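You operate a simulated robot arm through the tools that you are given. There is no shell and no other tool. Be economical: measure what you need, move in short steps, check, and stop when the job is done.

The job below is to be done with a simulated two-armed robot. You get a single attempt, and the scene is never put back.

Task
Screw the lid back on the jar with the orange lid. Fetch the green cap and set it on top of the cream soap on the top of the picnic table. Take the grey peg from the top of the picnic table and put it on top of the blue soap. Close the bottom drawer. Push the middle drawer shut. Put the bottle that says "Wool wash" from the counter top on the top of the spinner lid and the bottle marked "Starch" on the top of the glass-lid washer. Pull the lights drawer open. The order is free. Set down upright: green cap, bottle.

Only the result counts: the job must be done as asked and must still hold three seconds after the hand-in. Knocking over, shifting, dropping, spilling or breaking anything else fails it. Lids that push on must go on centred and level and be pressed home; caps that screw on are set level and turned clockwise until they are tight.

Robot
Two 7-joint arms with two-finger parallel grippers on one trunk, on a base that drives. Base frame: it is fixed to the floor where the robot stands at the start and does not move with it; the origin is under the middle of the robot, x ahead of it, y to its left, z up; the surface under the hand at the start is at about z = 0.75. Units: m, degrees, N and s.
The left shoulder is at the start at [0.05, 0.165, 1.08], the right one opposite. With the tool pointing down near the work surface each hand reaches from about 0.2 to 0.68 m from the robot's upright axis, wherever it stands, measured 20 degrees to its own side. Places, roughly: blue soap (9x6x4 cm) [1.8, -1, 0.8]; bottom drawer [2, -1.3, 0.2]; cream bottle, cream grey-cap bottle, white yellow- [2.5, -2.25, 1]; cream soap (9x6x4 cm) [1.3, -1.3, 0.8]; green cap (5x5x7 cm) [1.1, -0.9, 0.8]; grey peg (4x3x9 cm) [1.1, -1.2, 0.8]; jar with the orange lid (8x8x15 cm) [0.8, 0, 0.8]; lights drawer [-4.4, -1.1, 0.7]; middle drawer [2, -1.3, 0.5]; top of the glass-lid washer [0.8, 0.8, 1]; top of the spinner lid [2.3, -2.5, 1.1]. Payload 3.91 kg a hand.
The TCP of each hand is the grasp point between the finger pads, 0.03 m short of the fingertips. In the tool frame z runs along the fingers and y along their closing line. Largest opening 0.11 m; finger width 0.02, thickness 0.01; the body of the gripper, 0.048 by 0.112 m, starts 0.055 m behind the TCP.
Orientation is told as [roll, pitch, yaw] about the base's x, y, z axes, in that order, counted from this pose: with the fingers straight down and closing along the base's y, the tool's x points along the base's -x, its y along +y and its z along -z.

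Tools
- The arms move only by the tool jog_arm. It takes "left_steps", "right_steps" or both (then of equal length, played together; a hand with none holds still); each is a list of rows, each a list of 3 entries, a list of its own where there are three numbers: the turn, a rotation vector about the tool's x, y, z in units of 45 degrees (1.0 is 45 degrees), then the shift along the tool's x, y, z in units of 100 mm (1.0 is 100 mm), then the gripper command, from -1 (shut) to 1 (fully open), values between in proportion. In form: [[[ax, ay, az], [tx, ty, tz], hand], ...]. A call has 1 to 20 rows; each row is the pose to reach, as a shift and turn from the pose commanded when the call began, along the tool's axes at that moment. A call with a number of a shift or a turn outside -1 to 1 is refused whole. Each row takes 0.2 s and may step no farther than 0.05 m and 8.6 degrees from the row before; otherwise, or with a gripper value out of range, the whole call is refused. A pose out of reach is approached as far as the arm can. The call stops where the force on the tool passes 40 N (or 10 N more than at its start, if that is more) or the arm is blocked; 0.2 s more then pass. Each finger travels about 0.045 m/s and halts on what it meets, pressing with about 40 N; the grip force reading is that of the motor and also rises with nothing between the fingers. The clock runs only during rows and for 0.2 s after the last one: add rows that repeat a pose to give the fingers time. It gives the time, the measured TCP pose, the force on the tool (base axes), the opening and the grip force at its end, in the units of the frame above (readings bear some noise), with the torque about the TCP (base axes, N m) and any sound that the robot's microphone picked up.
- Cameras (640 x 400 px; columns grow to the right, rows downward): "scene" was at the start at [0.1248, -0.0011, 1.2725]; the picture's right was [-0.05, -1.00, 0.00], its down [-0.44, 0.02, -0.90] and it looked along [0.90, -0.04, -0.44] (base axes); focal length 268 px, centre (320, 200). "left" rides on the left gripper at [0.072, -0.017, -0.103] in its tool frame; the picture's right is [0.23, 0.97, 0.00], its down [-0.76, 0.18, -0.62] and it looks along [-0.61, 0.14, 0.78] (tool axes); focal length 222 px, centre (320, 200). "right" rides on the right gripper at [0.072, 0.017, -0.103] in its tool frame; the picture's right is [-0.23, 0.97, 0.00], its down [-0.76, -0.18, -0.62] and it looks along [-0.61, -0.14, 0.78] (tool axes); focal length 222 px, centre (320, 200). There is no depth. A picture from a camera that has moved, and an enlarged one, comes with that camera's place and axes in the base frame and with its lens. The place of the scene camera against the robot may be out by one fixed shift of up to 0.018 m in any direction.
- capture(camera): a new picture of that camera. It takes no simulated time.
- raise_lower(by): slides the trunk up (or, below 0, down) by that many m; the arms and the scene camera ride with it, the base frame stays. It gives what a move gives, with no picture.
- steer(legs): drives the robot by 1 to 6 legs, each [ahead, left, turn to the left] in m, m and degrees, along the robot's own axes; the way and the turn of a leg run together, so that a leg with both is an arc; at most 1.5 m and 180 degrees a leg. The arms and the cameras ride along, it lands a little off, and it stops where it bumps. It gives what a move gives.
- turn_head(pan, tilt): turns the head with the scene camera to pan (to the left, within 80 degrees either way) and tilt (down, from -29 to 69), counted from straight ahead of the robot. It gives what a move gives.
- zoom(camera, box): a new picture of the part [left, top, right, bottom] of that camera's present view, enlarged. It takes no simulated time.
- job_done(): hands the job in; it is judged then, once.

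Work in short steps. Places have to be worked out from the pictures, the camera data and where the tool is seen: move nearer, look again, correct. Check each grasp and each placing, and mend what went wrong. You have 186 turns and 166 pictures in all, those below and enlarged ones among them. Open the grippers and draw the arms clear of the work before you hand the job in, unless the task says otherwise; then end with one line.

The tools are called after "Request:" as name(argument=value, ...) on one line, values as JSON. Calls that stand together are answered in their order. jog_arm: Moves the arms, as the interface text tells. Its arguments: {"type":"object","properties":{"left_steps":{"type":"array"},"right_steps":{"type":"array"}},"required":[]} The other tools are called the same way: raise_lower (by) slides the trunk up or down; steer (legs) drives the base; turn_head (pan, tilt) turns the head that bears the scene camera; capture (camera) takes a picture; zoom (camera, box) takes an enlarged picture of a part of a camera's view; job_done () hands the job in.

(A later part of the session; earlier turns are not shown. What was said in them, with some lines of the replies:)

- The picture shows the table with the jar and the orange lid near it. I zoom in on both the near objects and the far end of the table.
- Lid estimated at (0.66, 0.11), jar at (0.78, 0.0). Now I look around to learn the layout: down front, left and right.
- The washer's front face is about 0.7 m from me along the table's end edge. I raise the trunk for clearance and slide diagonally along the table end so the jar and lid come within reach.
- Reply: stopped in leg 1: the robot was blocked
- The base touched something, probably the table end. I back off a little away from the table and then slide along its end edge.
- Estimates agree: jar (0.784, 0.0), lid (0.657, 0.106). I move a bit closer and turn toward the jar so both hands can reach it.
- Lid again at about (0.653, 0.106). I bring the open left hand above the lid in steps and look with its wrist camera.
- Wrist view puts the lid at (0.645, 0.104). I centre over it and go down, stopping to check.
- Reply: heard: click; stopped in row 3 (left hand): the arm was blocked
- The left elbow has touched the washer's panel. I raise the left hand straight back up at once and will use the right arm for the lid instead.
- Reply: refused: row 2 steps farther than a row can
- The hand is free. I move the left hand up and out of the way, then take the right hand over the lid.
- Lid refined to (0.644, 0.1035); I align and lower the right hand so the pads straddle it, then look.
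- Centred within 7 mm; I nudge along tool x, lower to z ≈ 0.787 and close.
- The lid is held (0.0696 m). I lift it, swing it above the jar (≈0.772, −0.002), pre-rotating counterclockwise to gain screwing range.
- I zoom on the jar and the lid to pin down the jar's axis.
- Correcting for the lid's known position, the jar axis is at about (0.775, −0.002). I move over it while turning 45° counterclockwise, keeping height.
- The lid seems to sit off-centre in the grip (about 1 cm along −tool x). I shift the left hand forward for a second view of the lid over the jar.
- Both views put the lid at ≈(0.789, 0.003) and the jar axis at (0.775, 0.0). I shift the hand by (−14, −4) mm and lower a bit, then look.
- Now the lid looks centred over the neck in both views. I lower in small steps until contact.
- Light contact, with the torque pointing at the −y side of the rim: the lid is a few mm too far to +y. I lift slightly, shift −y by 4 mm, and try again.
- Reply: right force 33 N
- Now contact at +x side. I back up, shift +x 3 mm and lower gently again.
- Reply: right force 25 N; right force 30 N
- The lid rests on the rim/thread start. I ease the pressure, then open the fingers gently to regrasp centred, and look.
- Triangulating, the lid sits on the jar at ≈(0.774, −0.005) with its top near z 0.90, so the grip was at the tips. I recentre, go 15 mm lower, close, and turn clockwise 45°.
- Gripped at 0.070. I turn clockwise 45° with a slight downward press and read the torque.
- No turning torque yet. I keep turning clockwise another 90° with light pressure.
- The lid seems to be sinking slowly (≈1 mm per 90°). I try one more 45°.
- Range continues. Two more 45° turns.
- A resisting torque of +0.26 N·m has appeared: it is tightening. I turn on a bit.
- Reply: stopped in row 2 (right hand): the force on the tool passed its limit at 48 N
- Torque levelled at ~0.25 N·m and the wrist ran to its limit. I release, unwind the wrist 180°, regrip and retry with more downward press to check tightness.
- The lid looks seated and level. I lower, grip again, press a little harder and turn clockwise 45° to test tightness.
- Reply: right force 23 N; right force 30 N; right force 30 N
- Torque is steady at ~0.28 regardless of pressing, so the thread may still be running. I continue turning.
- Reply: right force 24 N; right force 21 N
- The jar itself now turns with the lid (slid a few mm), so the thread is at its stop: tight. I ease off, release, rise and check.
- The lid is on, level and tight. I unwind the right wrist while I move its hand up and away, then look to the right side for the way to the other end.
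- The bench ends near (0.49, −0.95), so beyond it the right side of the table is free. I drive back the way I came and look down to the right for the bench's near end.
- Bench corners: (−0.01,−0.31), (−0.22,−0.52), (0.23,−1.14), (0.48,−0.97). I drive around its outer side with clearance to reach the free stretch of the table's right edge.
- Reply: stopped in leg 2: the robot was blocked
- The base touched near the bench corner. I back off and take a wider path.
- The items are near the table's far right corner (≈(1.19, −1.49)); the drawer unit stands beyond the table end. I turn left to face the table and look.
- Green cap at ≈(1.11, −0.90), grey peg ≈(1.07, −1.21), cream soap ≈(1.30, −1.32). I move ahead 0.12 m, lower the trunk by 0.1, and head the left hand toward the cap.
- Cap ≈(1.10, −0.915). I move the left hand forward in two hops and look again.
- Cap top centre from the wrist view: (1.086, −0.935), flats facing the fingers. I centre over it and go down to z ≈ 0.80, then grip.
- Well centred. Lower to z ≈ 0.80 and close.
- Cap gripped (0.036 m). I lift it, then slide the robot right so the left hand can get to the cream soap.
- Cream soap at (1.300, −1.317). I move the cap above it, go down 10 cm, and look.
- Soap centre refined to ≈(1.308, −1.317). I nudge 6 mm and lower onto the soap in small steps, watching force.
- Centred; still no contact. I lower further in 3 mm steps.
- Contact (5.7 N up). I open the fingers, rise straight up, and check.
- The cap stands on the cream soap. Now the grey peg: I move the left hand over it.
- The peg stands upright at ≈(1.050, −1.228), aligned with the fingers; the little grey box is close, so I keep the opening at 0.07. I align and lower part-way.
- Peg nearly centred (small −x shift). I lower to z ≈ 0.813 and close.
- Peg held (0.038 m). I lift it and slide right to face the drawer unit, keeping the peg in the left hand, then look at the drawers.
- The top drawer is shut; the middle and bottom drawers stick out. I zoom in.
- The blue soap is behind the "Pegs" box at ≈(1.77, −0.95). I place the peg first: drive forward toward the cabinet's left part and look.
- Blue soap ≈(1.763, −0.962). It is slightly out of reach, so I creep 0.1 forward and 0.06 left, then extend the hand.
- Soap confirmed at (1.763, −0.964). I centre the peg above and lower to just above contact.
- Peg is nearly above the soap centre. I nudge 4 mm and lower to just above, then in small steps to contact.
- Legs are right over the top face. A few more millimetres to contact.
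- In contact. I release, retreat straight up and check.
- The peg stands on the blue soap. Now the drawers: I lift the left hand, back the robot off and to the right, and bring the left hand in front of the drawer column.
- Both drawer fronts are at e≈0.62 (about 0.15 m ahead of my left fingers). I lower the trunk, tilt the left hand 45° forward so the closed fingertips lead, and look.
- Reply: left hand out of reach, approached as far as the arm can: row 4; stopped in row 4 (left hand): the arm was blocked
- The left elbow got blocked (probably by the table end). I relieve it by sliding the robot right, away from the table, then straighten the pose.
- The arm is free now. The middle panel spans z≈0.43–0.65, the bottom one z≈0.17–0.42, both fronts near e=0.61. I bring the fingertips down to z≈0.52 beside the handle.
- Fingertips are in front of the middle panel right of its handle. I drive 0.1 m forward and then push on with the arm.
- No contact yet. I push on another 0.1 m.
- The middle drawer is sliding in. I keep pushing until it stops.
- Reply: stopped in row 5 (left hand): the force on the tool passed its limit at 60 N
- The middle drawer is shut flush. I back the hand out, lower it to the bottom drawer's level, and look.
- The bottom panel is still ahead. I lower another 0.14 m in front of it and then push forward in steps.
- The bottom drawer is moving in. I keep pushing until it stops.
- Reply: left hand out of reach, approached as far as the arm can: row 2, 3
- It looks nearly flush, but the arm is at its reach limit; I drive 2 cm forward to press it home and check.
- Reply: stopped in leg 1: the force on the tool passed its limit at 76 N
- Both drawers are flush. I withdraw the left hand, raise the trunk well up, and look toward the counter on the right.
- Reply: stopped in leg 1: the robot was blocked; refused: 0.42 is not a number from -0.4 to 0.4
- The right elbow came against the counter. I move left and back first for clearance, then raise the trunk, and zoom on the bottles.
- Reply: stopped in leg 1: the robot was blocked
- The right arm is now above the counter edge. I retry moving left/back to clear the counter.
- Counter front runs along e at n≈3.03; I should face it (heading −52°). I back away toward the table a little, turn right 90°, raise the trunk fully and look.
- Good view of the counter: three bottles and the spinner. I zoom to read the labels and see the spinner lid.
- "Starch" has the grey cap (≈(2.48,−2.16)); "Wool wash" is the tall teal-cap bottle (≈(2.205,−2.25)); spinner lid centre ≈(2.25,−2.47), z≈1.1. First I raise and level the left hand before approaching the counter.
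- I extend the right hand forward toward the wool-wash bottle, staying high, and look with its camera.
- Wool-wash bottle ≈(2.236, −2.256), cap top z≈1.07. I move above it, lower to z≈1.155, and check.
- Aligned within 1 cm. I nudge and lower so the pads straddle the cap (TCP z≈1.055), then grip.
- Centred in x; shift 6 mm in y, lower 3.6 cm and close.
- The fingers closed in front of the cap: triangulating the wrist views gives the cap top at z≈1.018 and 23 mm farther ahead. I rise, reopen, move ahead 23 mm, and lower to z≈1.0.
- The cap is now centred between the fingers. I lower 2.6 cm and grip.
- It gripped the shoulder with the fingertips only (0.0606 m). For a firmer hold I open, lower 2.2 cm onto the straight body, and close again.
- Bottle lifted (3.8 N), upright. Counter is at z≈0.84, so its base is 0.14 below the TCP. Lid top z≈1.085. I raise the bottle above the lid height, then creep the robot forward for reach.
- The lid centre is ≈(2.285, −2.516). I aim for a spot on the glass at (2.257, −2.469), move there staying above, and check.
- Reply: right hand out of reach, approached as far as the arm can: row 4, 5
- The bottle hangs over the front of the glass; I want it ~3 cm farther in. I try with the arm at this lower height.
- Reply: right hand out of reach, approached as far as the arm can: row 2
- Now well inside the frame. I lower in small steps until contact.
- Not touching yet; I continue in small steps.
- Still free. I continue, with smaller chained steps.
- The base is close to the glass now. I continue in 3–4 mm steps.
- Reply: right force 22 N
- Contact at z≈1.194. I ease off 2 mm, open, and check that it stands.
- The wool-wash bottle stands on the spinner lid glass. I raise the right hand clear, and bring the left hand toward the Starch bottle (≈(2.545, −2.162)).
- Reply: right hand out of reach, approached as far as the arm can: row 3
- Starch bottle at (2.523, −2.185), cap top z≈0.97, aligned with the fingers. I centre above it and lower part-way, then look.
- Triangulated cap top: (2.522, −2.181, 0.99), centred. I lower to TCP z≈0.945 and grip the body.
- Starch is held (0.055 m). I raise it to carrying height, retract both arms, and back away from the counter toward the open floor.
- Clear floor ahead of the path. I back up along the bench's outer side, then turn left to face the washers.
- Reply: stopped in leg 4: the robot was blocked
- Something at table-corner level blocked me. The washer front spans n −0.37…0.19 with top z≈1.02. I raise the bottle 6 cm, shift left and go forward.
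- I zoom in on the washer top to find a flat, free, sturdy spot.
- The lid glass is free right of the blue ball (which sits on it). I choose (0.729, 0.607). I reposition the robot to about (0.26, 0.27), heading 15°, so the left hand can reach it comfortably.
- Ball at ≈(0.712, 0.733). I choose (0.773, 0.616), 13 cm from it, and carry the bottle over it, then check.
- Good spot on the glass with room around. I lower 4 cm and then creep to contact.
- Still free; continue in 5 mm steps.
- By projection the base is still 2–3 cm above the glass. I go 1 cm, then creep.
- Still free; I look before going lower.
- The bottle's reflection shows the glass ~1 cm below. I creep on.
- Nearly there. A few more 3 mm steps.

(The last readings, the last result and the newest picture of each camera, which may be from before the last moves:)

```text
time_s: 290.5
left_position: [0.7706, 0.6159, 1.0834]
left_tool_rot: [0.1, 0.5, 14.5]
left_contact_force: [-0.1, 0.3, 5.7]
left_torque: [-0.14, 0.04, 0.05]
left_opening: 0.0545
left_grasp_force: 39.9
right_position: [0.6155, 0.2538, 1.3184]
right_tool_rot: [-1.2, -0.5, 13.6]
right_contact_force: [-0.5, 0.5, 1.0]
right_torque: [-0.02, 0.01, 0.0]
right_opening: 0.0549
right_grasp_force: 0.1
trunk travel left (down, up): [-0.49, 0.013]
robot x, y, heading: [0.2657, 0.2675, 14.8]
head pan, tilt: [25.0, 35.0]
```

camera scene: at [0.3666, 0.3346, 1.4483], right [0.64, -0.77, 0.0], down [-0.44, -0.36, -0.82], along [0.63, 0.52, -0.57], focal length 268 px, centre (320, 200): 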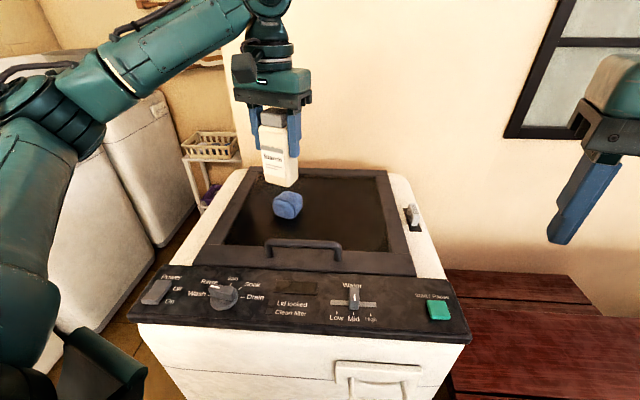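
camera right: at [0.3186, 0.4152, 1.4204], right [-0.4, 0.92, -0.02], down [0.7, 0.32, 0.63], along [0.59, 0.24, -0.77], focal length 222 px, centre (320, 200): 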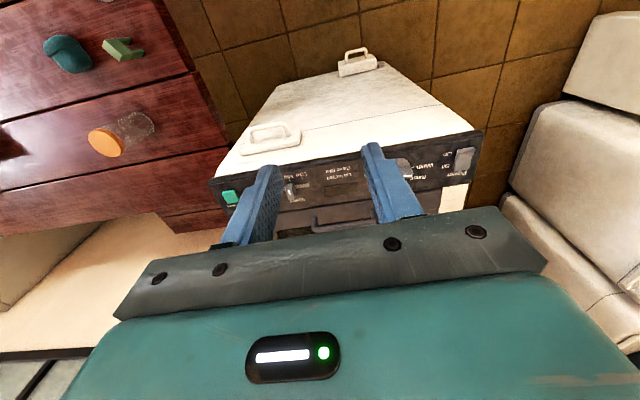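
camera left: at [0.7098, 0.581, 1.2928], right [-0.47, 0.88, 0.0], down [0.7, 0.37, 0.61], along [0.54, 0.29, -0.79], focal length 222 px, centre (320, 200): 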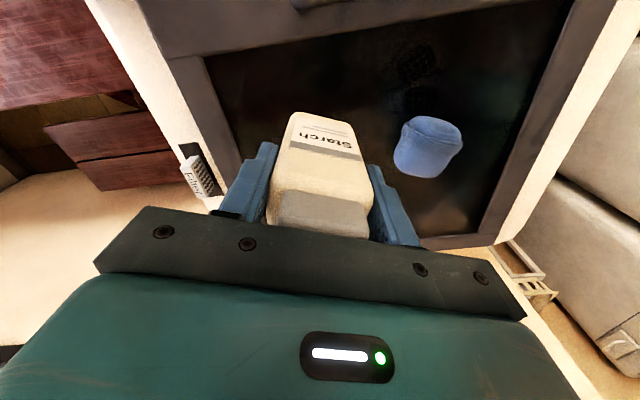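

Contact on the glass. I release, check, and rise.

Request:
jog_arm(left_steps=[[[0, 0, 0], [0, 0, 0], 0.2], [[0, 0, 0], [0, 0, 0], 0.4], [[0, 0, 0], [0, 0, 0], 0.6], [[0, 0, 0], [0, 0, 0], 0.6], [[0, 0, 0], [0, 0, 0], 0.6]])

Request:
jog_arm(left_steps=[[[0, 0, 0], [0, 0, -0.3], 0.6], [[0, 0, 0], [0, 0, -0.7], 0.6], [[0, 0, 0], [0, 0, -1.0], 0.6]])

Request:
jog_arm(left_steps=[[[0, 0, 0], [0, 0, -0.4], 0.6], [[0, 0, 0], [0, 0, -0.8], 0.6], [[0, 0, 0], [0, 0, -1.0], 0.6]])

Request:
zoom(camera="scene", box=[130, 100, 480, 330])

```text
time_s: 291.7
left_position: [0.7703, 0.6154, 1.0826]
left_tool_rot: [0.1, 0.7, 14.6]
left_contact_force: [0.3, -0.5, -0.8]
left_torque: [0.0, -0.04, -0.01]
left_opening: 0.088
left_grasp_force: 0.1
right_position: [0.6157, 0.2535, 1.3186]
right_tool_rot: [-1.2, -0.4, 13.7]
right_contact_force: [0.4, 0.3, 0.7]
right_torque: [-0.01, -0.01, -0.02]
right_opening: 0.055
right_grasp_force: 0.1
trunk travel left (down, up): [-0.49, 0.013]
robot x, y, heading: [0.2643, 0.2693, 14.6]
head pan, tilt: [25.0, 35.0]
```

```text
time_s: 292.5
left_position: [0.7707, 0.6137, 1.1846]
left_tool_rot: [0.1, 0.6, 14.7]
left_contact_force: [-0.2, -0.2, 0.6]
left_torque: [0.03, -0.01, 0.03]
left_opening: 0.0878
left_grasp_force: 0.1
right_position: [0.616, 0.2527, 1.3188]
right_tool_rot: [-1.3, -0.5, 13.6]
right_contact_force: [0.3, -0.1, 0.3]
right_torque: [0.0, -0.03, 0.01]
right_opening: 0.0549
right_grasp_force: 0.0
trunk travel left (down, up): [-0.49, 0.013]
robot x, y, heading: [0.2658, 0.2705, 14.7]
head pan, tilt: [25.0, 35.0]
```

```text
time_s: 293.3
left_position: [0.7737, 0.6157, 1.285]
left_tool_rot: [0.1, 0.7, 14.6]
left_contact_force: [-0.6, 0.5, 0.5]
left_torque: [-0.01, 0.01, 0.01]
left_opening: 0.0881
left_grasp_force: 0.0
right_position: [0.6161, 0.2534, 1.3182]
right_tool_rot: [-1.3, -0.6, 13.6]
right_contact_force: [0.3, -1.0, 0.0]
right_torque: [0.05, 0.0, -0.01]
right_opening: 0.0548
right_grasp_force: 0.0
trunk travel left (down, up): [-0.49, 0.013]
robot x, y, heading: [0.2673, 0.2682, 14.5]
head pan, tilt: [25.0, 35.0]
```

```text
1.74 times, centred on (305, 215) of scene
camera zoom: at [0.3662, 0.3342, 1.4484], right [0.64, -0.77, 0.0], down [-0.44, -0.37, -0.82], along [0.63, 0.52, -0.57], focal length 465 px, centre (346, 174)
```

zoom: 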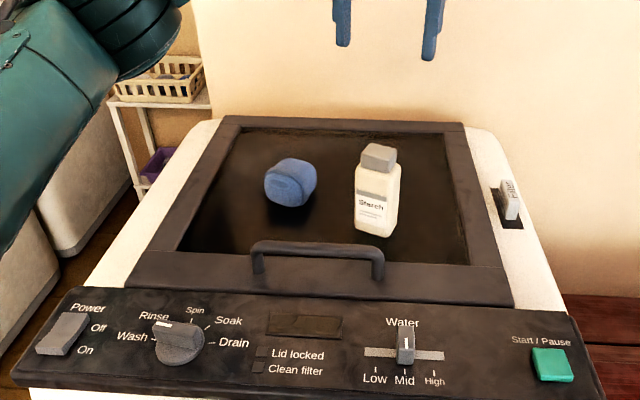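

Starch stands upright on the glass lid. Last item: the lights drawer at about (−4.4, −1.1). I back away from the washer, turn around, and look.

Request:
steer(legs=[[-0.682, -0.182, 0], [0, 0, 178]])

Request:
turn_head(pan=0, tilt=18)

Request:
capture(camera="scene")

```text
time_s: 304.7
left_position: [-0.8406, -0.4489, 1.2845]
left_tool_rot: [0.2, 0.8, -162.6]
left_contact_force: [0.9, 0.6, 0.4]
left_torque: [0.01, 0.04, 0.02]
left_opening: 0.0882
left_grasp_force: 0.1
right_position: [-0.7026, -0.0785, 1.3182]
right_tool_rot: [-1.2, -0.4, -163.6]
right_contact_force: [-0.6, -0.5, 0.4]
right_torque: [-0.04, 0.01, 0.01]
right_opening: 0.0549
right_grasp_force: 0.1
trunk travel left (down, up): [-0.49, 0.013]
robot x, y, heading: [-0.3502, -0.0748, -162.3]
head pan, tilt: [25.0, 35.0]
```

```text
time_s: 305.6
left_position: [-0.8412, -0.4475, 1.2838]
left_tool_rot: [0.1, 0.7, -162.6]
left_contact_force: [-0.2, 0.4, 0.6]
left_torque: [-0.02, -0.04, 0.0]
left_opening: 0.0878
left_grasp_force: 0.0
right_position: [-0.702, -0.0777, 1.318]
right_tool_rot: [-1.3, -0.4, -163.6]
right_contact_force: [0.2, -0.8, 0.8]
right_torque: [0.02, -0.01, -0.04]
right_opening: 0.0549
right_grasp_force: 0.0
trunk travel left (down, up): [-0.49, 0.013]
robot x, y, heading: [-0.3509, -0.0737, -162.5]
head pan, tilt: [0.0, 18.0]
```

```text
24 pictures are left
camera scene: at [-0.465, -0.1095, 1.4754], right [-0.3, 0.95, 0.0], down [0.3, 0.09, -0.95], along [-0.91, -0.28, -0.31], focal length 268 px, centre (320, 200)
```

scene: 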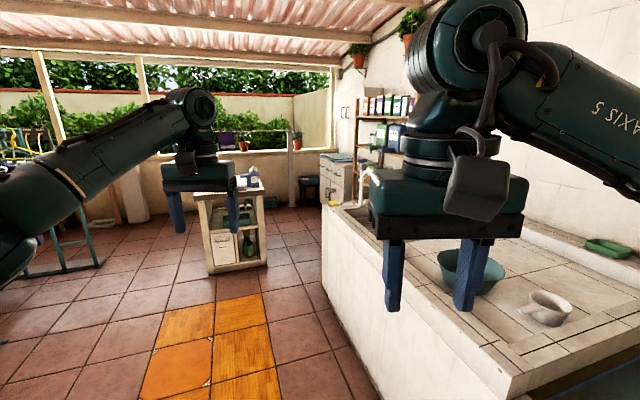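

I zoom toward the far cabinet to identify the lights drawer and the route.

Request:
zoom(camera="scene", box=[190, 120, 400, 280])

```text
2.50 times, centred on (295, 200) of scene
camera zoom: at [-0.465, -0.1095, 1.4754], right [-0.3, 0.95, 0.0], down [0.3, 0.09, -0.95], along [-0.91, -0.28, -0.31], focal length 669 px, centre (382, 200)
```

zoom: 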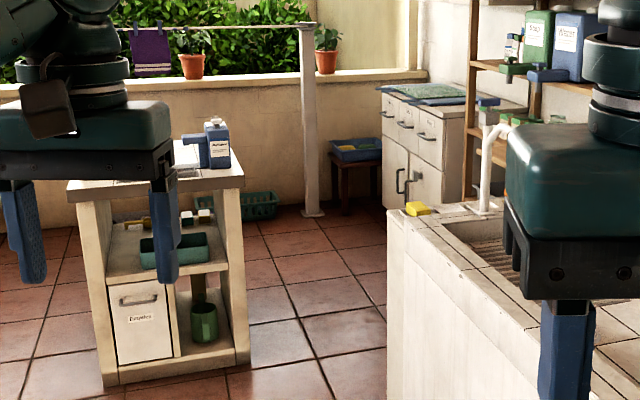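

The cabinet with three small drawers stands past the trolley, facing the corridor. I retract the hands and drive between trolley and tub, then look again.

Request:
jog_arm(left_steps=[[[0, 0, 0], [0.4, 0, 0], 0], [[0, 0, 0], [0.8, 0, 0], -1], [[0, 0, 0], [1.0, 0, 0], -1]], right_steps=[[[0, 0, 0], [0.3, 0, 0], 0], [[0, 0, 0], [0.5, 0, 0], 0], [[0, 0, 0], [0.6, 0, 0], 0]])

Request:
steer(legs=[[0.918, 0.288, 0], [0.918, 0.288, 0], [0.633, -0.565, 0]])

Request:
capture(camera="scene")

```text
time_s: 306.4
left_position: [-0.7441, -0.419, 1.285]
left_tool_rot: [0.1, 0.8, -162.5]
left_contact_force: [0.4, 0.3, -0.4]
left_torque: [-0.01, 0.0, -0.03]
left_opening: 0.0184
left_grasp_force: 0.1
right_position: [-0.6433, -0.0629, 1.3188]
right_tool_rot: [-1.3, -0.5, -163.6]
right_contact_force: [0.5, -0.5, -0.1]
right_torque: [0.02, 0.04, -0.03]
right_opening: 0.0548
right_grasp_force: 0.0
trunk travel left (down, up): [-0.49, 0.013]
robot x, y, heading: [-0.3508, -0.0752, -162.7]
head pan, tilt: [0.0, 18.0]
```

```text
time_s: 319.0
left_position: [-2.7582, -1.3429, 1.2861]
left_tool_rot: [0.2, 0.9, -162.5]
left_contact_force: [0.5, 0.3, -0.6]
left_torque: [-0.01, -0.03, -0.01]
left_opening: 0.0
left_grasp_force: 37.9
right_position: [-2.6558, -0.9862, 1.3167]
right_tool_rot: [-1.5, -0.4, -163.6]
right_contact_force: [-0.3, -0.4, -1.0]
right_torque: [0.0, -0.03, 0.0]
right_opening: 0.0549
right_grasp_force: 0.2
trunk travel left (down, up): [-0.49, 0.013]
robot x, y, heading: [-2.3634, -0.9972, -163.0]
head pan, tilt: [0.0, 18.0]
stopped in leg 3: the robot was blocked; the commanded pose is now the measured one
```

```text
22 pictures are left
camera scene: at [-2.4778, -1.0334, 1.475], right [-0.3, 0.95, 0.0], down [0.3, 0.09, -0.95], along [-0.91, -0.28, -0.31], focal length 268 px, centre (320, 200)
```

scene: 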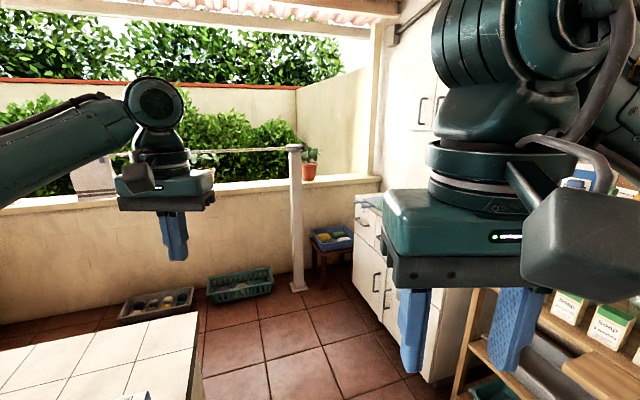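

Blocked, probably by a base corner against the trolley or tub since I am 20° askew. I back off slightly, align the base with the corridor, and look down on both sides.

Request:
steer(legs=[[-0.06, 0.06, 0], [0, 0, 20.5]])

Request:
turn_head(pan=-50, tilt=45)

Request:
capture(camera="scene")

Request:
turn_head(pan=10, tilt=45)

Request:
capture(camera="scene")

```text
time_s: 321.2
left_position: [-2.5373, -1.4961, 1.2871]
left_tool_rot: [0.1, 0.7, -142.5]
left_contact_force: [-0.6, -0.1, 0.6]
left_torque: [0.01, 0.03, -0.04]
left_opening: 0.0
left_grasp_force: 38.0
right_position: [-2.5655, -1.1247, 1.3184]
right_tool_rot: [-1.3, -0.5, -143.4]
right_contact_force: [-0.7, -0.4, -0.5]
right_torque: [0.01, 0.0, 0.0]
right_opening: 0.055
right_grasp_force: 0.1
trunk travel left (down, up): [-0.49, 0.013]
robot x, y, heading: [-2.2863, -1.0381, -142.4]
head pan, tilt: [0.0, 18.0]
```

```text
time_s: 322.4
left_position: [-2.5374, -1.4962, 1.2873]
left_tool_rot: [0.2, 0.6, -142.4]
left_contact_force: [-0.6, -0.4, 0.9]
left_torque: [-0.02, -0.01, -0.01]
left_opening: 0.0
left_grasp_force: 37.6
right_position: [-2.5653, -1.1258, 1.3174]
right_tool_rot: [-1.4, -0.6, -143.4]
right_contact_force: [0.0, 0.2, 0.2]
right_torque: [0.04, 0.02, -0.04]
right_opening: 0.0549
right_grasp_force: 0.0
trunk travel left (down, up): [-0.49, 0.013]
robot x, y, heading: [-2.2894, -1.0388, -142.5]
head pan, tilt: [-50.0, 45.0]
```

```text
21 pictures are left
camera scene: at [-2.3853, -1.0349, 1.4336], right [0.22, 0.98, 0.0], down [0.69, -0.15, -0.71], along [-0.69, 0.15, -0.71], focal length 268 px, centre (320, 200)
```

scene: 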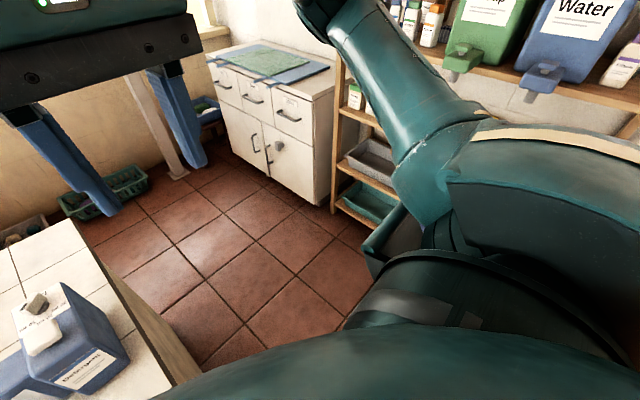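

```text
time_s: 323.7
left_position: [-2.5373, -1.4961, 1.2881]
left_tool_rot: [0.0, 0.6, -142.4]
left_contact_force: [-0.3, -0.6, -1.1]
left_torque: [0.0, 0.03, 0.0]
left_opening: 0.0003
left_grasp_force: 37.6
right_position: [-2.5642, -1.1263, 1.3175]
right_tool_rot: [-1.2, -0.5, -143.4]
right_contact_force: [-0.4, 0.1, -0.6]
right_torque: [0.04, 0.01, 0.03]
right_opening: 0.055
right_grasp_force: 0.0
trunk travel left (down, up): [-0.49, 0.013]
robot x, y, heading: [-2.2873, -1.0395, -142.4]
head pan, tilt: [10.0, 45.0]
```

```text
20 pictures are left
camera scene: at [-2.361, -1.1123, 1.4335], right [-0.74, 0.68, 0.0], down [0.48, 0.52, -0.71], along [-0.48, -0.52, -0.71], focal length 268 px, centre (320, 200)
```

scene: 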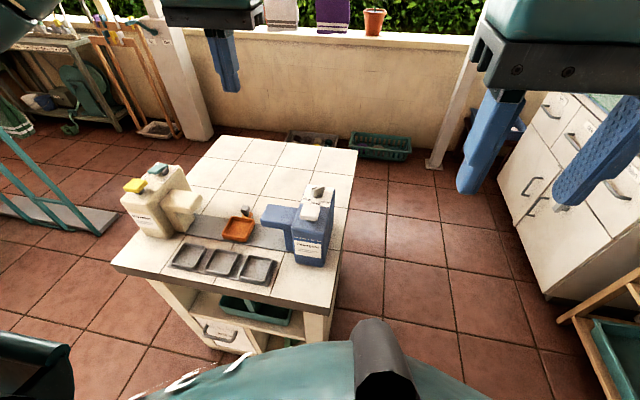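

The trolley is undisturbed, its right side at n≈−0.56; cabinet front at n≈−1.66, e −3.4…−4.4. I sidestep right, drive forward past the trolley, and turn right to face the cabinet.

Request:
steer(legs=[[0, -0.4, 0], [0.75, 0, 0], [0.75, 0, 0], [0, 0, -90]])

Request:
turn_head(pan=0, tilt=40)

Request:
capture(camera="scene")

```text
time_s: 325.4
left_position: [-2.5784, -1.4449, 1.2872]
left_tool_rot: [0.2, 0.6, -142.6]
left_contact_force: [0.4, 0.4, -0.7]
left_torque: [0.02, 0.0, -0.03]
left_opening: 0.0
left_grasp_force: 37.7
right_position: [-2.605, -1.0751, 1.3169]
right_tool_rot: [-1.3, -0.4, -143.6]
right_contact_force: [0.4, 0.2, 0.5]
right_torque: [0.04, -0.01, 0.02]
right_opening: 0.0549
right_grasp_force: 0.1
trunk travel left (down, up): [-0.49, 0.013]
robot x, y, heading: [-2.3245, -0.9882, -142.7]
head pan, tilt: [10.0, 45.0]
stopped in leg 1: the robot was blocked; the commanded pose is now the measured one
```

```text
time_s: 326.1
left_position: [-2.5789, -1.4435, 1.2867]
left_tool_rot: [0.2, 0.6, -142.6]
left_contact_force: [1.0, 0.6, -1.1]
left_torque: [0.02, 0.0, 0.0]
left_opening: 0.0002
left_grasp_force: 37.3
right_position: [-2.6058, -1.0741, 1.3181]
right_tool_rot: [-1.2, -0.5, -143.7]
right_contact_force: [0.3, -0.2, 0.3]
right_torque: [0.01, 0.03, 0.0]
right_opening: 0.0552
right_grasp_force: 0.0
trunk travel left (down, up): [-0.49, 0.013]
robot x, y, heading: [-2.3263, -0.9842, -142.8]
head pan, tilt: [0.0, 40.0]
```

```text
19 pictures are left
camera scene: at [-2.4136, -1.0532, 1.4408], right [-0.61, 0.8, 0.0], down [0.51, 0.39, -0.77], along [-0.61, -0.46, -0.64], focal length 268 px, centre (320, 200)
```

scene: 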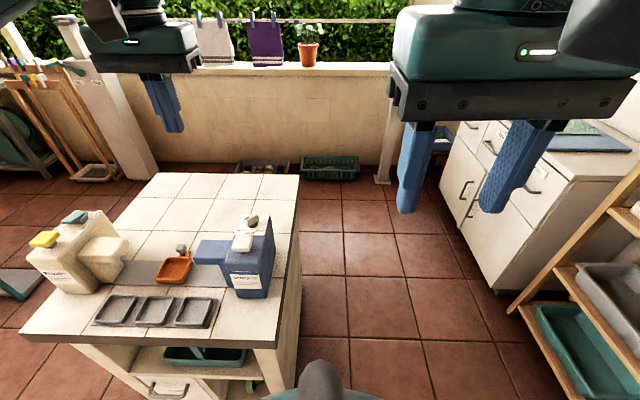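

The gap between trolley and tub end is too narrow. I go around the trolley's other side (n≈0.47), which is open, and into the aisle behind it.

Request:
steer(legs=[[-0.12, 0.5, 0], [0, 0.6, 0.4], [1.45, 0, 0]])

Request:
capture(camera="scene")

```text
time_s: 343.1
left_position: [-2.9616, -3.1152, 1.2885]
left_tool_rot: [0.1, 0.7, -142.4]
left_contact_force: [0.2, 0.1, -0.7]
left_torque: [0.0, 0.01, -0.01]
left_opening: 0.0
left_grasp_force: 37.5
right_position: [-2.9894, -2.7456, 1.3174]
right_tool_rot: [-1.3, -0.5, -143.3]
right_contact_force: [0.4, -0.2, 1.1]
right_torque: [0.01, 0.04, -0.04]
right_opening: 0.055
right_grasp_force: 0.1
trunk travel left (down, up): [-0.49, 0.013]
robot x, y, heading: [-2.7123, -2.6572, -142.5]
head pan, tilt: [0.0, 40.0]
```

```text
18 pictures are left
camera scene: at [-2.7972, -2.7238, 1.4408], right [-0.61, 0.79, 0.0], down [0.51, 0.39, -0.77], along [-0.61, -0.47, -0.64], focal length 268 px, centre (320, 200)
```

scene: 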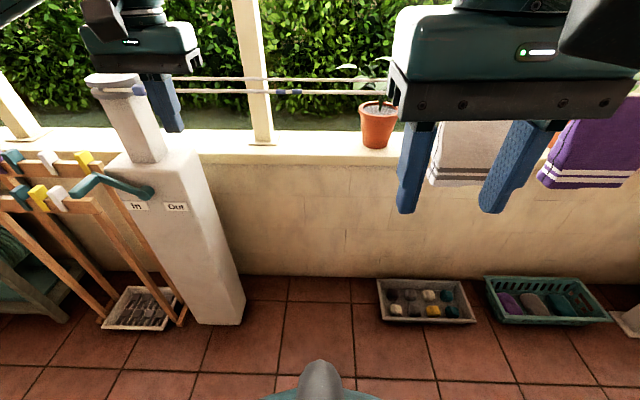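

Clear aisle. I slide right along it to in front of the cabinet, then turn right to face it.

Request:
steer(legs=[[0.1, -1.35, 0], [0, 0, -90]])

Request:
turn_head(pan=0, tilt=40)

Request:
capture(camera="scene")

```text
time_s: 358.8
left_position: [-4.0701, -1.4428, 1.2879]
left_tool_rot: [0.2, 0.6, 129.5]
left_contact_force: [-0.9, 0.8, 0.2]
left_torque: [0.02, -0.01, -0.01]
left_opening: 0.0
left_grasp_force: 38.0
right_position: [-3.7029, -1.4028, 1.3175]
right_tool_rot: [-1.3, -0.5, 128.6]
right_contact_force: [-0.5, -0.3, 0.1]
right_torque: [0.01, -0.02, 0.01]
right_opening: 0.0549
right_grasp_force: 0.0
trunk travel left (down, up): [-0.49, 0.013]
robot x, y, heading: [-3.6055, -1.6775, 129.4]
head pan, tilt: [0.0, 40.0]
```

```text
time_s: 359.4
left_position: [-4.0711, -1.4424, 1.2874]
left_tool_rot: [0.1, 0.6, 129.5]
left_contact_force: [-0.8, 0.3, -0.2]
left_torque: [0.0, 0.01, 0.0]
left_opening: 0.0001
left_grasp_force: 37.5
right_position: [-3.7026, -1.4022, 1.318]
right_tool_rot: [-1.2, -0.5, 128.7]
right_contact_force: [-0.1, -0.3, -0.1]
right_torque: [-0.01, -0.02, 0.0]
right_opening: 0.0549
right_grasp_force: 0.1
trunk travel left (down, up): [-0.49, 0.013]
robot x, y, heading: [-3.6061, -1.6765, 129.4]
head pan, tilt: [0.0, 40.0]
```

```text
17 pictures are left
camera scene: at [-3.6748, -1.5868, 1.4408], right [0.77, 0.64, 0.0], down [0.41, -0.5, -0.77], along [-0.49, 0.59, -0.64], focal length 268 px, centre (320, 200)
```

scene: 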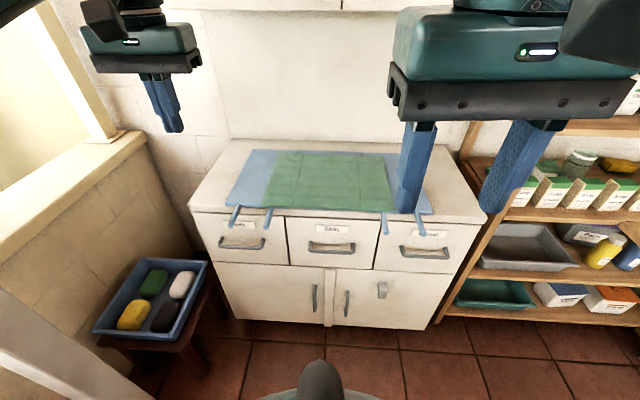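

I zoom in on the three drawer labels.

Request:
zoom(camera="scene", box=[190, 195, 490, 275])

```text
2.13 times, centred on (340, 235) of scene
camera zoom: at [-3.6748, -1.5868, 1.4408], right [0.77, 0.64, 0.0], down [0.41, -0.5, -0.77], along [-0.49, 0.59, -0.64], focal length 571 px, centre (277, 125)
```

zoom: 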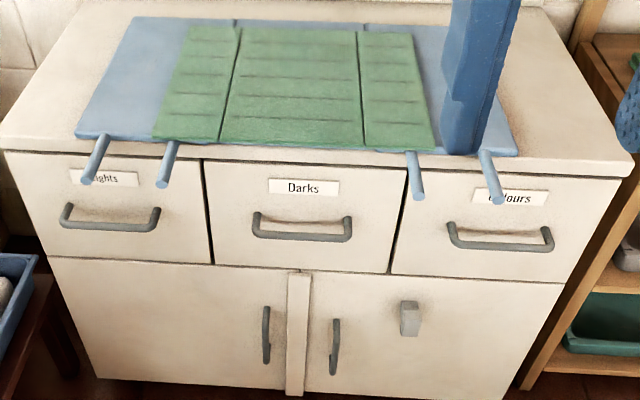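

"Lights" is the left drawer; its handle is at ≈(−4.305, −1.274, 0.69). I lower the trunk and pitch the left hand forward to horizontal in two 45° stages.

Request:
raise_lower(by=-0.35)

Request:
jog_arm(left_steps=[[[0, -0.17, 0], [0, 0, 0], -1], [[0, -0.34, 0], [0, 0, 0], 0], [[0, -0.5, 0], [0, 0, 0], 1], [[0, -0.67, 0], [0, 0, 0], 1], [[0, -0.84, 0], [0, 0, 0], 1], [[0, -1.0, 0], [0, 0, 0], 1]])

Request:
jog_arm(left_steps=[[[0, -0.17, 0], [0, 0, 0], 1], [[0, -0.34, 0], [0, 0, 0], 1], [[0, -0.5, 0], [0, 0, 0], 1], [[0, -0.67, 0], [0, 0, 0], 1], [[0, -0.84, 0], [0, 0, 0], 1], [[0, -1.0, 0], [0, 0, 0], 1]])

```text
time_s: 362.8
left_position: [-4.0714, -1.4431, 0.9379]
left_tool_rot: [0.2, 0.7, 129.5]
left_contact_force: [-0.4, 0.2, 0.0]
left_torque: [0.02, 0.0, 0.0]
left_opening: 0.0
left_grasp_force: 37.9
right_position: [-3.7028, -1.403, 0.969]
right_tool_rot: [-1.3, -0.5, 128.6]
right_contact_force: [0.0, 0.2, -0.3]
right_torque: [0.02, 0.03, 0.03]
right_opening: 0.0551
right_grasp_force: 0.1
trunk travel left (down, up): [-0.14, 0.363]
robot x, y, heading: [-3.6054, -1.6797, 129.5]
head pan, tilt: [0.0, 40.0]
```

```text
time_s: 364.2
left_position: [-4.0713, -1.4422, 0.9384]
left_tool_rot: [0.2, -44.5, 129.4]
left_contact_force: [0.5, 0.0, 0.2]
left_torque: [0.01, 0.0, 0.0]
left_opening: 0.1033
left_grasp_force: 0.0
right_position: [-3.703, -1.4031, 0.9681]
right_tool_rot: [-1.3, -0.5, 128.6]
right_contact_force: [0.1, 0.7, 0.2]
right_torque: [0.03, 0.0, -0.01]
right_opening: 0.0546
right_grasp_force: 0.1
trunk travel left (down, up): [-0.14, 0.363]
robot x, y, heading: [-3.6066, -1.6804, 129.4]
head pan, tilt: [0.0, 40.0]
```

```text
time_s: 365.6
left_position: [-4.0717, -1.4425, 0.9369]
left_tool_rot: [15.2, -89.5, 114.2]
left_contact_force: [0.7, -0.4, 0.4]
left_torque: [-0.01, 0.01, -0.02]
left_opening: 0.1097
left_grasp_force: 0.1
right_position: [-3.7023, -1.4023, 0.9674]
right_tool_rot: [-1.3, -0.6, 128.6]
right_contact_force: [-0.4, -0.2, -0.2]
right_torque: [0.01, 0.0, 0.01]
right_opening: 0.055
right_grasp_force: 0.0
trunk travel left (down, up): [-0.14, 0.363]
robot x, y, heading: [-3.6061, -1.6793, 129.4]
head pan, tilt: [0.0, 40.0]
```

The hand is now horizontal. I roll it 90° about its axis so the fingers close vertically.

Request:
jog_arm(left_steps=[[[0, 0, 0.17], [0, 0, 0], 1], [[0, 0, 0.34], [0, 0, 0], 1], [[0, 0, 0.5], [0, 0, 0], 1], [[0, 0, 0.67], [0, 0, 0], 1], [[0, 0, 0.84], [0, 0, 0], 1], [[0, 0, 1.0], [0, 0, 0], 1]])

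Request:
jog_arm(left_steps=[[[0, 0, 0.17], [0, 0, 0], 1], [[0, 0, 0.34], [0, 0, 0], 1], [[0, 0, 0.5], [0, 0, 0], 1], [[0, 0, 0.67], [0, 0, 0], 1], [[0, 0, 0.84], [0, 0, 0], 1], [[0, 0, 1.0], [0, 0, 0], 1]])

Request:
capture(camera="scene")

Request:
capture(camera="left")

```text
time_s: 367.0
left_position: [-4.0707, -1.4427, 0.9374]
left_tool_rot: [89.2, -44.6, 40.1]
left_contact_force: [0.1, 0.8, -0.8]
left_torque: [-0.03, 0.01, -0.03]
left_opening: 0.1102
left_grasp_force: 0.1
right_position: [-3.7024, -1.4022, 0.9679]
right_tool_rot: [-1.3, -0.5, 128.7]
right_contact_force: [-0.7, 0.4, 0.2]
right_torque: [-0.01, 0.01, 0.01]
right_opening: 0.0552
right_grasp_force: 0.1
trunk travel left (down, up): [-0.14, 0.363]
robot x, y, heading: [-3.6024, -1.6824, 129.5]
head pan, tilt: [0.0, 40.0]
```

```text
time_s: 368.4
left_position: [-4.0711, -1.4426, 0.9369]
left_tool_rot: [89.4, 0.3, 39.5]
left_contact_force: [-0.3, -1.0, 0.3]
left_torque: [0.01, 0.03, 0.02]
left_opening: 0.1103
left_grasp_force: 0.0
right_position: [-3.7025, -1.4029, 0.9667]
right_tool_rot: [-1.4, -0.4, 128.5]
right_contact_force: [-0.4, -0.5, 0.4]
right_torque: [0.01, 0.0, 0.03]
right_opening: 0.0552
right_grasp_force: 0.0
trunk travel left (down, up): [-0.14, 0.363]
robot x, y, heading: [-3.6088, -1.6774, 129.3]
head pan, tilt: [0.0, 40.0]
```

```text
15 pictures are left
camera scene: at [-3.6748, -1.5868, 1.0908], right [0.77, 0.64, 0.0], down [0.41, -0.5, -0.77], along [-0.49, 0.59, -0.64], focal length 268 px, centre (320, 200)
```

scene: 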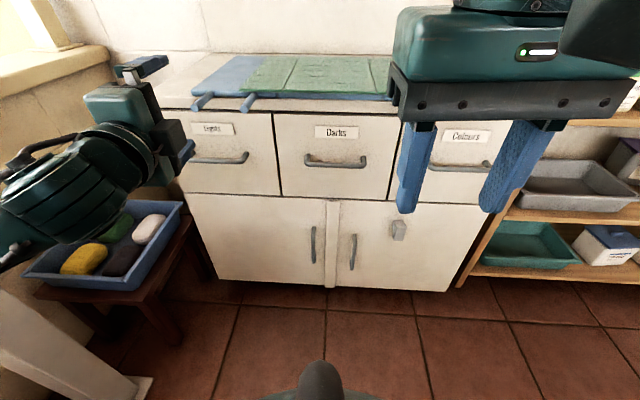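

```text
14 pictures are left
camera left: at [-4.06, -1.5697, 0.9208], right [-0.18, -0.13, 0.97], down [0.98, 0.01, 0.18], along [-0.03, 0.99, 0.13], focal length 222 px, centre (320, 200)
```

left: 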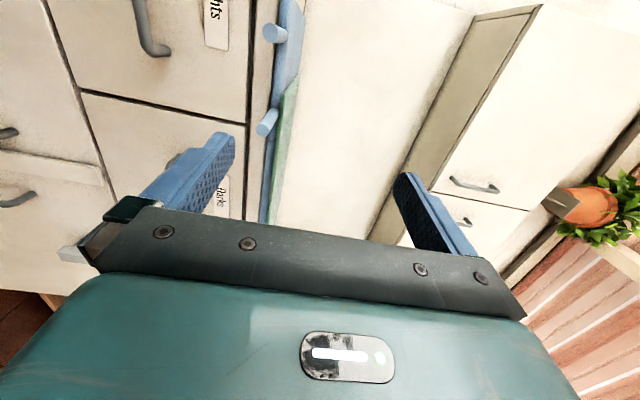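

Orientation is right: fingers close vertically. Handle triangulated at ≈(−4.28, −1.288, 0.714). I lower the hand to that height with a small shift left, and look.

Request:
jog_arm(left_steps=[[[0, 0, 0], [0.2, -0.4, 0], 1], [[0, 0, 0], [0.4, -0.7, 0], 1], [[0, 0, 0], [0.65, -1.0, 0], 1]])

Request:
jog_arm(left_steps=[[[0, 0, 0], [0, -0.4, 0], 1], [[0, 0, 0], [0, -0.8, 0], 1], [[0, 0, 0], [0, -1.0, 0], 1]])

Request:
jog_arm(left_steps=[[[0, 0, 0], [0, -0.23, 0.2], 1], [[0, 0, 0], [0, -0.23, 0.6], 1], [[0, 0, 0], [0, -0.23, 1.0], 1]])

Request:
capture(camera="scene")

Request:
capture(camera="left")

```text
time_s: 369.2
left_position: [-4.1226, -1.4858, 0.8373]
left_tool_rot: [89.4, 0.2, 39.3]
left_contact_force: [-0.5, -0.7, 0.6]
left_torque: [0.0, 0.03, 0.01]
left_opening: 0.11
left_grasp_force: 0.1
right_position: [-3.7029, -1.4022, 0.9673]
right_tool_rot: [-1.3, -0.5, 128.6]
right_contact_force: [0.3, 0.3, -0.4]
right_torque: [0.01, 0.01, -0.03]
right_opening: 0.0552
right_grasp_force: 0.0
trunk travel left (down, up): [-0.14, 0.363]
robot x, y, heading: [-3.6038, -1.6773, 129.4]
head pan, tilt: [0.0, 40.0]
```

```text
time_s: 370.0
left_position: [-4.1217, -1.4856, 0.7389]
left_tool_rot: [89.3, 0.3, 39.5]
left_contact_force: [0.7, -0.1, -0.7]
left_torque: [0.0, 0.01, -0.02]
left_opening: 0.11
left_grasp_force: 0.0
right_position: [-3.7021, -1.4035, 0.9675]
right_tool_rot: [-1.3, -0.5, 128.6]
right_contact_force: [0.5, 0.0, 1.2]
right_torque: [0.02, -0.02, -0.03]
right_opening: 0.0551
right_grasp_force: 0.1
trunk travel left (down, up): [-0.14, 0.363]
robot x, y, heading: [-3.6061, -1.68, 129.5]
head pan, tilt: [0.0, 40.0]
```

```text
time_s: 370.8
left_position: [-4.1818, -1.4096, 0.7147]
left_tool_rot: [89.4, 0.2, 39.5]
left_contact_force: [1.3, -0.8, -0.6]
left_torque: [0.01, 0.02, 0.02]
left_opening: 0.1104
left_grasp_force: 0.1
right_position: [-3.702, -1.4037, 0.9669]
right_tool_rot: [-1.3, -0.4, 128.6]
right_contact_force: [-0.9, -0.2, -0.1]
right_torque: [-0.02, 0.0, -0.02]
right_opening: 0.0551
right_grasp_force: 0.1
trunk travel left (down, up): [-0.14, 0.363]
robot x, y, heading: [-3.6025, -1.6773, 129.5]
head pan, tilt: [0.0, 40.0]
```

```text
13 pictures are left
camera scene: at [-3.6748, -1.5868, 1.0908], right [0.77, 0.64, 0.0], down [0.41, -0.5, -0.77], along [-0.49, 0.59, -0.64], focal length 268 px, centre (320, 200)
```

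scene: 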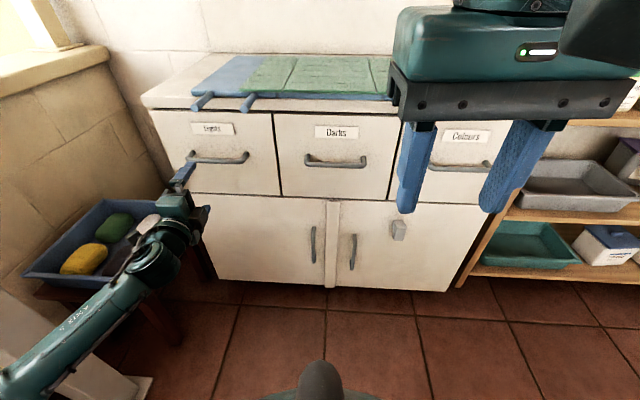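

```text
12 pictures are left
camera left: at [-4.1709, -1.5358, 0.6973], right [-0.18, -0.14, 0.97], down [0.98, 0.01, 0.18], along [-0.03, 0.99, 0.13], focal length 222 px, centre (320, 200)
```

left: 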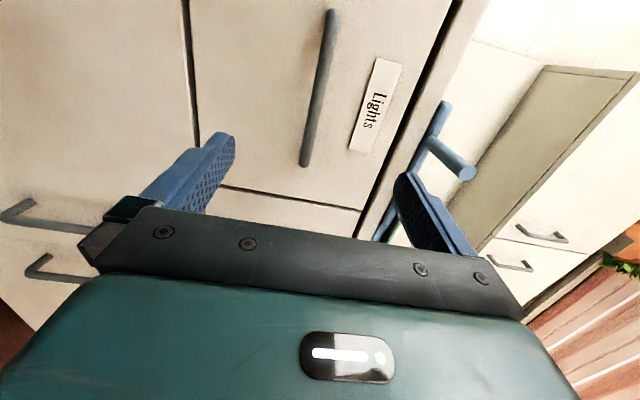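

The handle bar lies centred between the fingers vertically, and my hand is in line with it. I advance 14 cm with a narrower opening, then close on the bar.

Request:
jog_arm(left_steps=[[[0, 0, 0], [0, -0.05, 0.3], 0.3], [[0, 0, 0], [0, -0.05, 0.6], 0.3], [[0, 0, 0], [0, -0.05, 0.9], 0.3], [[0, 0, 0], [0, -0.05, 1.0], 0.3]])

Request:
jog_arm(left_steps=[[[0, 0, 0], [0, 0, 0.2], 0.3], [[0, 0, 0], [0, 0, 0.42], 0.3]])

Request:
capture(camera="left")

```text
time_s: 371.8
left_position: [-4.2491, -1.3321, 0.7081]
left_tool_rot: [89.4, 0.2, 39.5]
left_contact_force: [0.9, -0.1, -0.4]
left_torque: [0.03, 0.02, -0.01]
left_opening: 0.0713
left_grasp_force: 0.2
right_position: [-3.7026, -1.403, 0.9668]
right_tool_rot: [-1.3, -0.5, 128.6]
right_contact_force: [1.0, -0.1, -0.1]
right_torque: [0.02, -0.01, 0.03]
right_opening: 0.0549
right_grasp_force: 0.1
trunk travel left (down, up): [-0.14, 0.363]
robot x, y, heading: [-3.6073, -1.6775, 129.4]
head pan, tilt: [0.0, 40.0]
```

```text
time_s: 372.4
left_position: [-4.2759, -1.3002, 0.7072]
left_tool_rot: [89.4, 0.2, 39.5]
left_contact_force: [0.2, 0.5, 0.4]
left_torque: [-0.03, -0.03, -0.02]
left_opening: 0.0714
left_grasp_force: 0.1
right_position: [-3.7026, -1.4032, 0.9679]
right_tool_rot: [-1.4, -0.5, 128.6]
right_contact_force: [-0.7, -0.1, -0.1]
right_torque: [0.02, -0.02, 0.01]
right_opening: 0.0548
right_grasp_force: 0.1
trunk travel left (down, up): [-0.14, 0.363]
robot x, y, heading: [-3.6035, -1.6798, 129.6]
head pan, tilt: [0.0, 40.0]
```

```text
11 pictures are left
camera left: at [-4.2643, -1.4273, 0.6896], right [-0.18, -0.13, 0.97], down [0.98, 0.01, 0.18], along [-0.03, 0.99, 0.13], focal length 222 px, centre (320, 200)
```

left: 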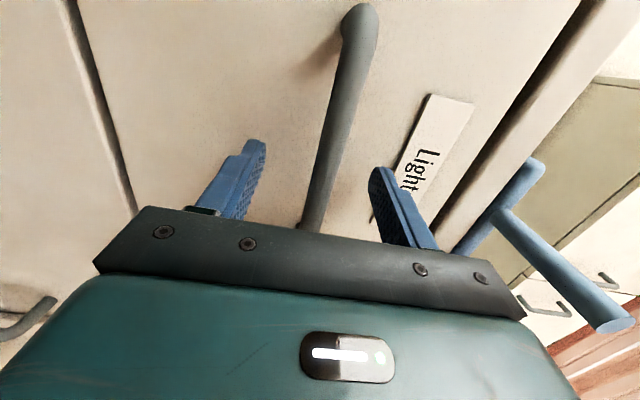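

The bar is between the fingers. I close on it.

Request:
jog_arm(left_steps=[[[0, 0, 0], [0, 0, 0.05], -0.3], [[0, 0, 0], [0, 0, 0.05], -1], [[0, 0, 0], [0, 0, 0.05], -1], [[0, 0, 0], [0, 0, 0.05], -1], [[0, 0, 0], [0, 0, 0.05], -1]])

```text
time_s: 373.6
left_position: [-4.2772, -1.295, 0.7073]
left_tool_rot: [89.4, 0.1, 39.6]
left_contact_force: [-1.0, 1.3, 1.2]
left_torque: [0.08, -0.07, 0.07]
left_opening: 0.0136
left_grasp_force: 44.6
right_position: [-3.7029, -1.4036, 0.9673]
right_tool_rot: [-1.4, -0.5, 128.7]
right_contact_force: [0.3, -0.2, -0.1]
right_torque: [0.0, 0.0, -0.03]
right_opening: 0.0552
right_grasp_force: 0.0
trunk travel left (down, up): [-0.14, 0.363]
robot x, y, heading: [-3.6088, -1.6827, 129.5]
head pan, tilt: [0.0, 40.0]
```

The bar is gripped (13.6 mm). I pull straight back with the arm 0.2 m.

Request:
jog_arm(left_steps=[[[0, 0, 0], [0, 0, -0.2], -1], [[0, 0, 0], [0, 0, -0.4], -1], [[0, 0, 0], [0, 0, -0.6], -1], [[0, 0, 0], [0, 0, -0.8], -1], [[0, 0, 0], [0, 0, -1.0], -1]])

Request:
jog_arm(left_steps=[[[0, 0, 0], [0, 0, -0.2], -1], [[0, 0, 0], [0, 0, -0.4], -1], [[0, 0, 0], [0, 0, -0.6], -1], [[0, 0, 0], [0, 0, -0.8], -1], [[0, 0, 0], [0, 0, -1.0], -1]])

Request:
capture(camera="scene")

```text
time_s: 374.8
left_position: [-4.219, -1.3772, 0.7074]
left_tool_rot: [89.5, 0.2, 40.2]
left_contact_force: [-21.2, -17.0, 4.5]
left_torque: [0.03, -0.09, -0.77]
left_opening: 0.0137
left_grasp_force: 45.4
right_position: [-3.7044, -1.4047, 0.967]
right_tool_rot: [-1.4, -0.5, 128.7]
right_contact_force: [-0.1, -0.8, 0.6]
right_torque: [0.01, -0.01, 0.02]
right_opening: 0.0553
right_grasp_force: 0.0
trunk travel left (down, up): [-0.14, 0.363]
robot x, y, heading: [-3.6021, -1.6828, 129.7]
head pan, tilt: [0.0, 40.0]
```

```text
time_s: 376.0
left_position: [-4.157, -1.4533, 0.7077]
left_tool_rot: [89.1, 0.1, 40.6]
left_contact_force: [-30.8, -23.0, -2.2]
left_torque: [-0.01, -0.03, -0.1]
left_opening: 0.0137
left_grasp_force: 45.1
right_position: [-3.7048, -1.4029, 0.9675]
right_tool_rot: [-1.4, -0.5, 128.7]
right_contact_force: [0.2, -0.4, 0.2]
right_torque: [0.01, 0.0, -0.03]
right_opening: 0.0552
right_grasp_force: 0.1
trunk travel left (down, up): [-0.14, 0.363]
robot x, y, heading: [-3.608, -1.6771, 129.4]
head pan, tilt: [0.0, 40.0]
```

```text
10 pictures are left
camera scene: at [-3.6767, -1.588, 1.0907], right [0.77, 0.64, 0.0], down [0.41, -0.5, -0.77], along [-0.48, 0.59, -0.64], focal length 268 px, centre (320, 200)
```

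scene: 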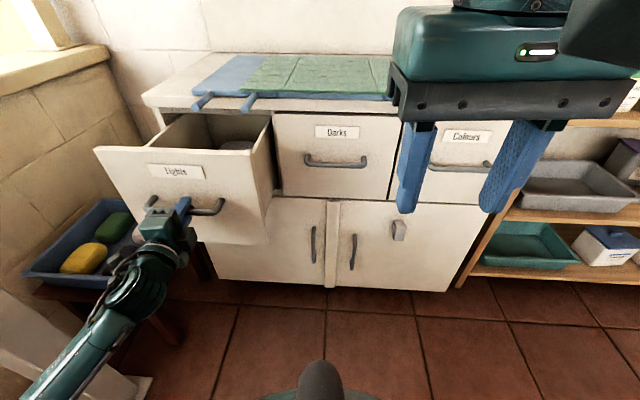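

The Lights drawer is about 0.2 m out. I relieve the side load with a small left shift and pull a little more toward its stop.

Request:
jog_arm(left_steps=[[[0, 0, 0], [0.06, 0, 0], -1], [[0, 0, 0], [0.07, 0, -0.2], -1], [[0, 0, 0], [0.08, 0, -0.4], -1], [[0, 0, 0], [0.09, 0, -0.6], -1], [[0, 0, 0], [0.1, 0, -0.8], -1]])

Request:
capture(camera="scene")

```text
time_s: 377.2
left_position: [-4.1107, -1.5189, 0.7063]
left_tool_rot: [88.9, -0.1, 39.6]
left_contact_force: [-8.8, -9.0, -15.3]
left_torque: [0.0, -0.08, -0.66]
left_opening: 0.0135
left_grasp_force: 45.2
right_position: [-3.7039, -1.4023, 0.9683]
right_tool_rot: [-1.4, -0.4, 128.6]
right_contact_force: [-0.9, 0.0, -0.2]
right_torque: [0.02, 0.02, -0.02]
right_opening: 0.055
right_grasp_force: 0.1
trunk travel left (down, up): [-0.14, 0.363]
robot x, y, heading: [-3.6087, -1.6822, 129.1]
head pan, tilt: [0.0, 40.0]
```

```text
9 pictures are left
camera scene: at [-3.6764, -1.587, 1.0905], right [0.77, 0.64, 0.0], down [0.41, -0.5, -0.77], along [-0.49, 0.59, -0.64], focal length 268 px, centre (320, 200)
```

scene: 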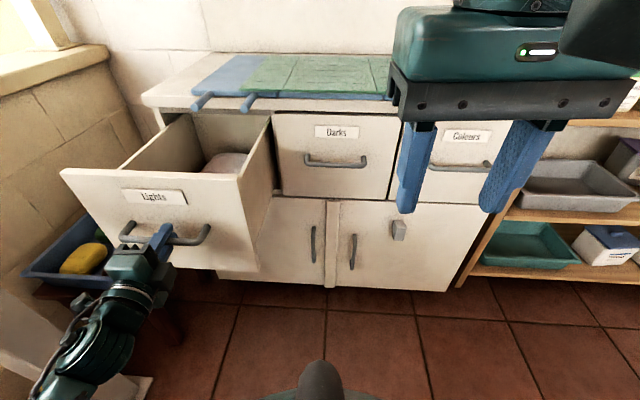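

The drawer is ~0.28 m out, clearly open. I release the handle and withdraw the hand.

Request:
jog_arm(left_steps=[[[0, 0, 0], [0.02, 0, 0], 0], [[0, 0, 0], [0.02, 0, 0], 0.6], [[0, 0, 0], [0.02, 0, 0], 0.6], [[0, 0, 0], [0.02, 0, 0], 0.6], [[0, 0, 0], [0.02, 0, -0.3], 0.6], [[0, 0, 0], [0.02, 0, -0.6], 0.6], [[0, 0, 0], [0.02, 0, -0.9], 0.6]])

Request:
steer(legs=[[-0.2, 0, 0]])

Request:
capture(camera="scene")

```text
time_s: 378.8
left_position: [-4.0499, -1.5871, 0.7123]
left_tool_rot: [89.4, 0.3, 39.4]
left_contact_force: [0.1, 0.9, -0.3]
left_torque: [0.02, -0.02, 0.0]
left_opening: 0.0878
left_grasp_force: 0.1
right_position: [-3.7032, -1.4025, 0.9676]
right_tool_rot: [-1.2, -0.6, 128.6]
right_contact_force: [-0.4, -0.2, -0.5]
right_torque: [-0.06, 0.01, 0.05]
right_opening: 0.055
right_grasp_force: 0.1
trunk travel left (down, up): [-0.14, 0.363]
robot x, y, heading: [-3.6034, -1.6751, 129.3]
head pan, tilt: [0.0, 40.0]
```

```text
time_s: 380.4
left_position: [-3.9256, -1.7372, 0.7123]
left_tool_rot: [89.5, 0.2, 39.2]
left_contact_force: [0.4, 0.6, -0.4]
left_torque: [-0.01, -0.02, -0.02]
left_opening: 0.0881
left_grasp_force: 0.0
right_position: [-3.5766, -1.5539, 0.9681]
right_tool_rot: [-1.2, -0.5, 128.3]
right_contact_force: [0.3, -0.5, -0.6]
right_torque: [0.02, 0.01, -0.01]
right_opening: 0.055
right_grasp_force: 0.1
trunk travel left (down, up): [-0.14, 0.363]
robot x, y, heading: [-3.4819, -1.8332, 128.9]
head pan, tilt: [0.0, 40.0]
```

```text
8 pictures are left
camera scene: at [-3.5499, -1.7386, 1.0908], right [0.78, 0.63, 0.0], down [0.41, -0.5, -0.77], along [-0.48, 0.59, -0.64], focal length 268 px, centre (320, 200)
```

scene: 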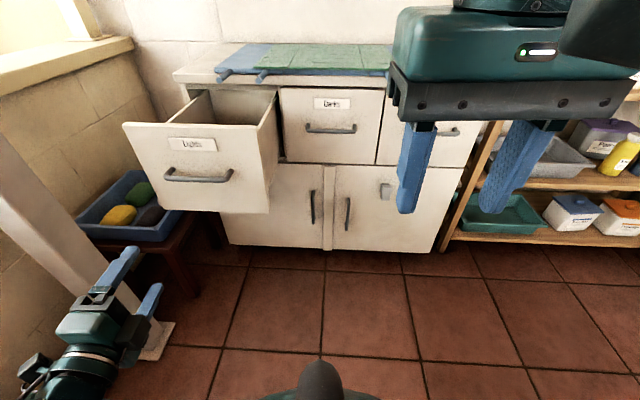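

The Lights drawer stays open and everything else is in place. I open both grippers fully before handing in.

Request:
jog_arm(left_steps=[[[0, 0, 0], [0, 0, 0], 1], [[0, 0, 0], [0, 0, 0], 1], [[0, 0, 0], [0, 0, 0], 1]], right_steps=[[[0, 0, 0], [0, 0, 0], 1], [[0, 0, 0], [0, 0, 0], 1], [[0, 0, 0], [0, 0, 0], 1]])

Request:
job_done()

```text
time_s: 381.2
left_position: [-3.9258, -1.7371, 0.7122]
left_tool_rot: [89.4, 0.2, 39.2]
left_contact_force: [0.2, 0.5, -0.6]
left_torque: [-0.01, 0.0, 0.02]
left_opening: 0.1097
left_grasp_force: 0.0
right_position: [-3.5768, -1.5544, 0.9679]
right_tool_rot: [-1.3, -0.5, 128.2]
right_contact_force: [-0.1, 0.4, -0.2]
right_torque: [0.02, -0.01, -0.02]
right_opening: 0.11
right_grasp_force: 0.0
trunk travel left (down, up): [-0.14, 0.363]
robot x, y, heading: [-3.4809, -1.8331, 129.0]
head pan, tilt: [0.0, 40.0]
```

```text
The job is handed in.
```

All eight items are done and handed in, but three things could count against it: I judged the jar lid tight only by feel (it stopped turning freely and then turned the jar, which slid a few mm), my left elbow touched the glass-lid washer's control panel once and a click was heard (cause unknown), and the robot bumped into furniture a few times while driving (table, bench, counter, probably the trolley or tub) with nothing seen to move.
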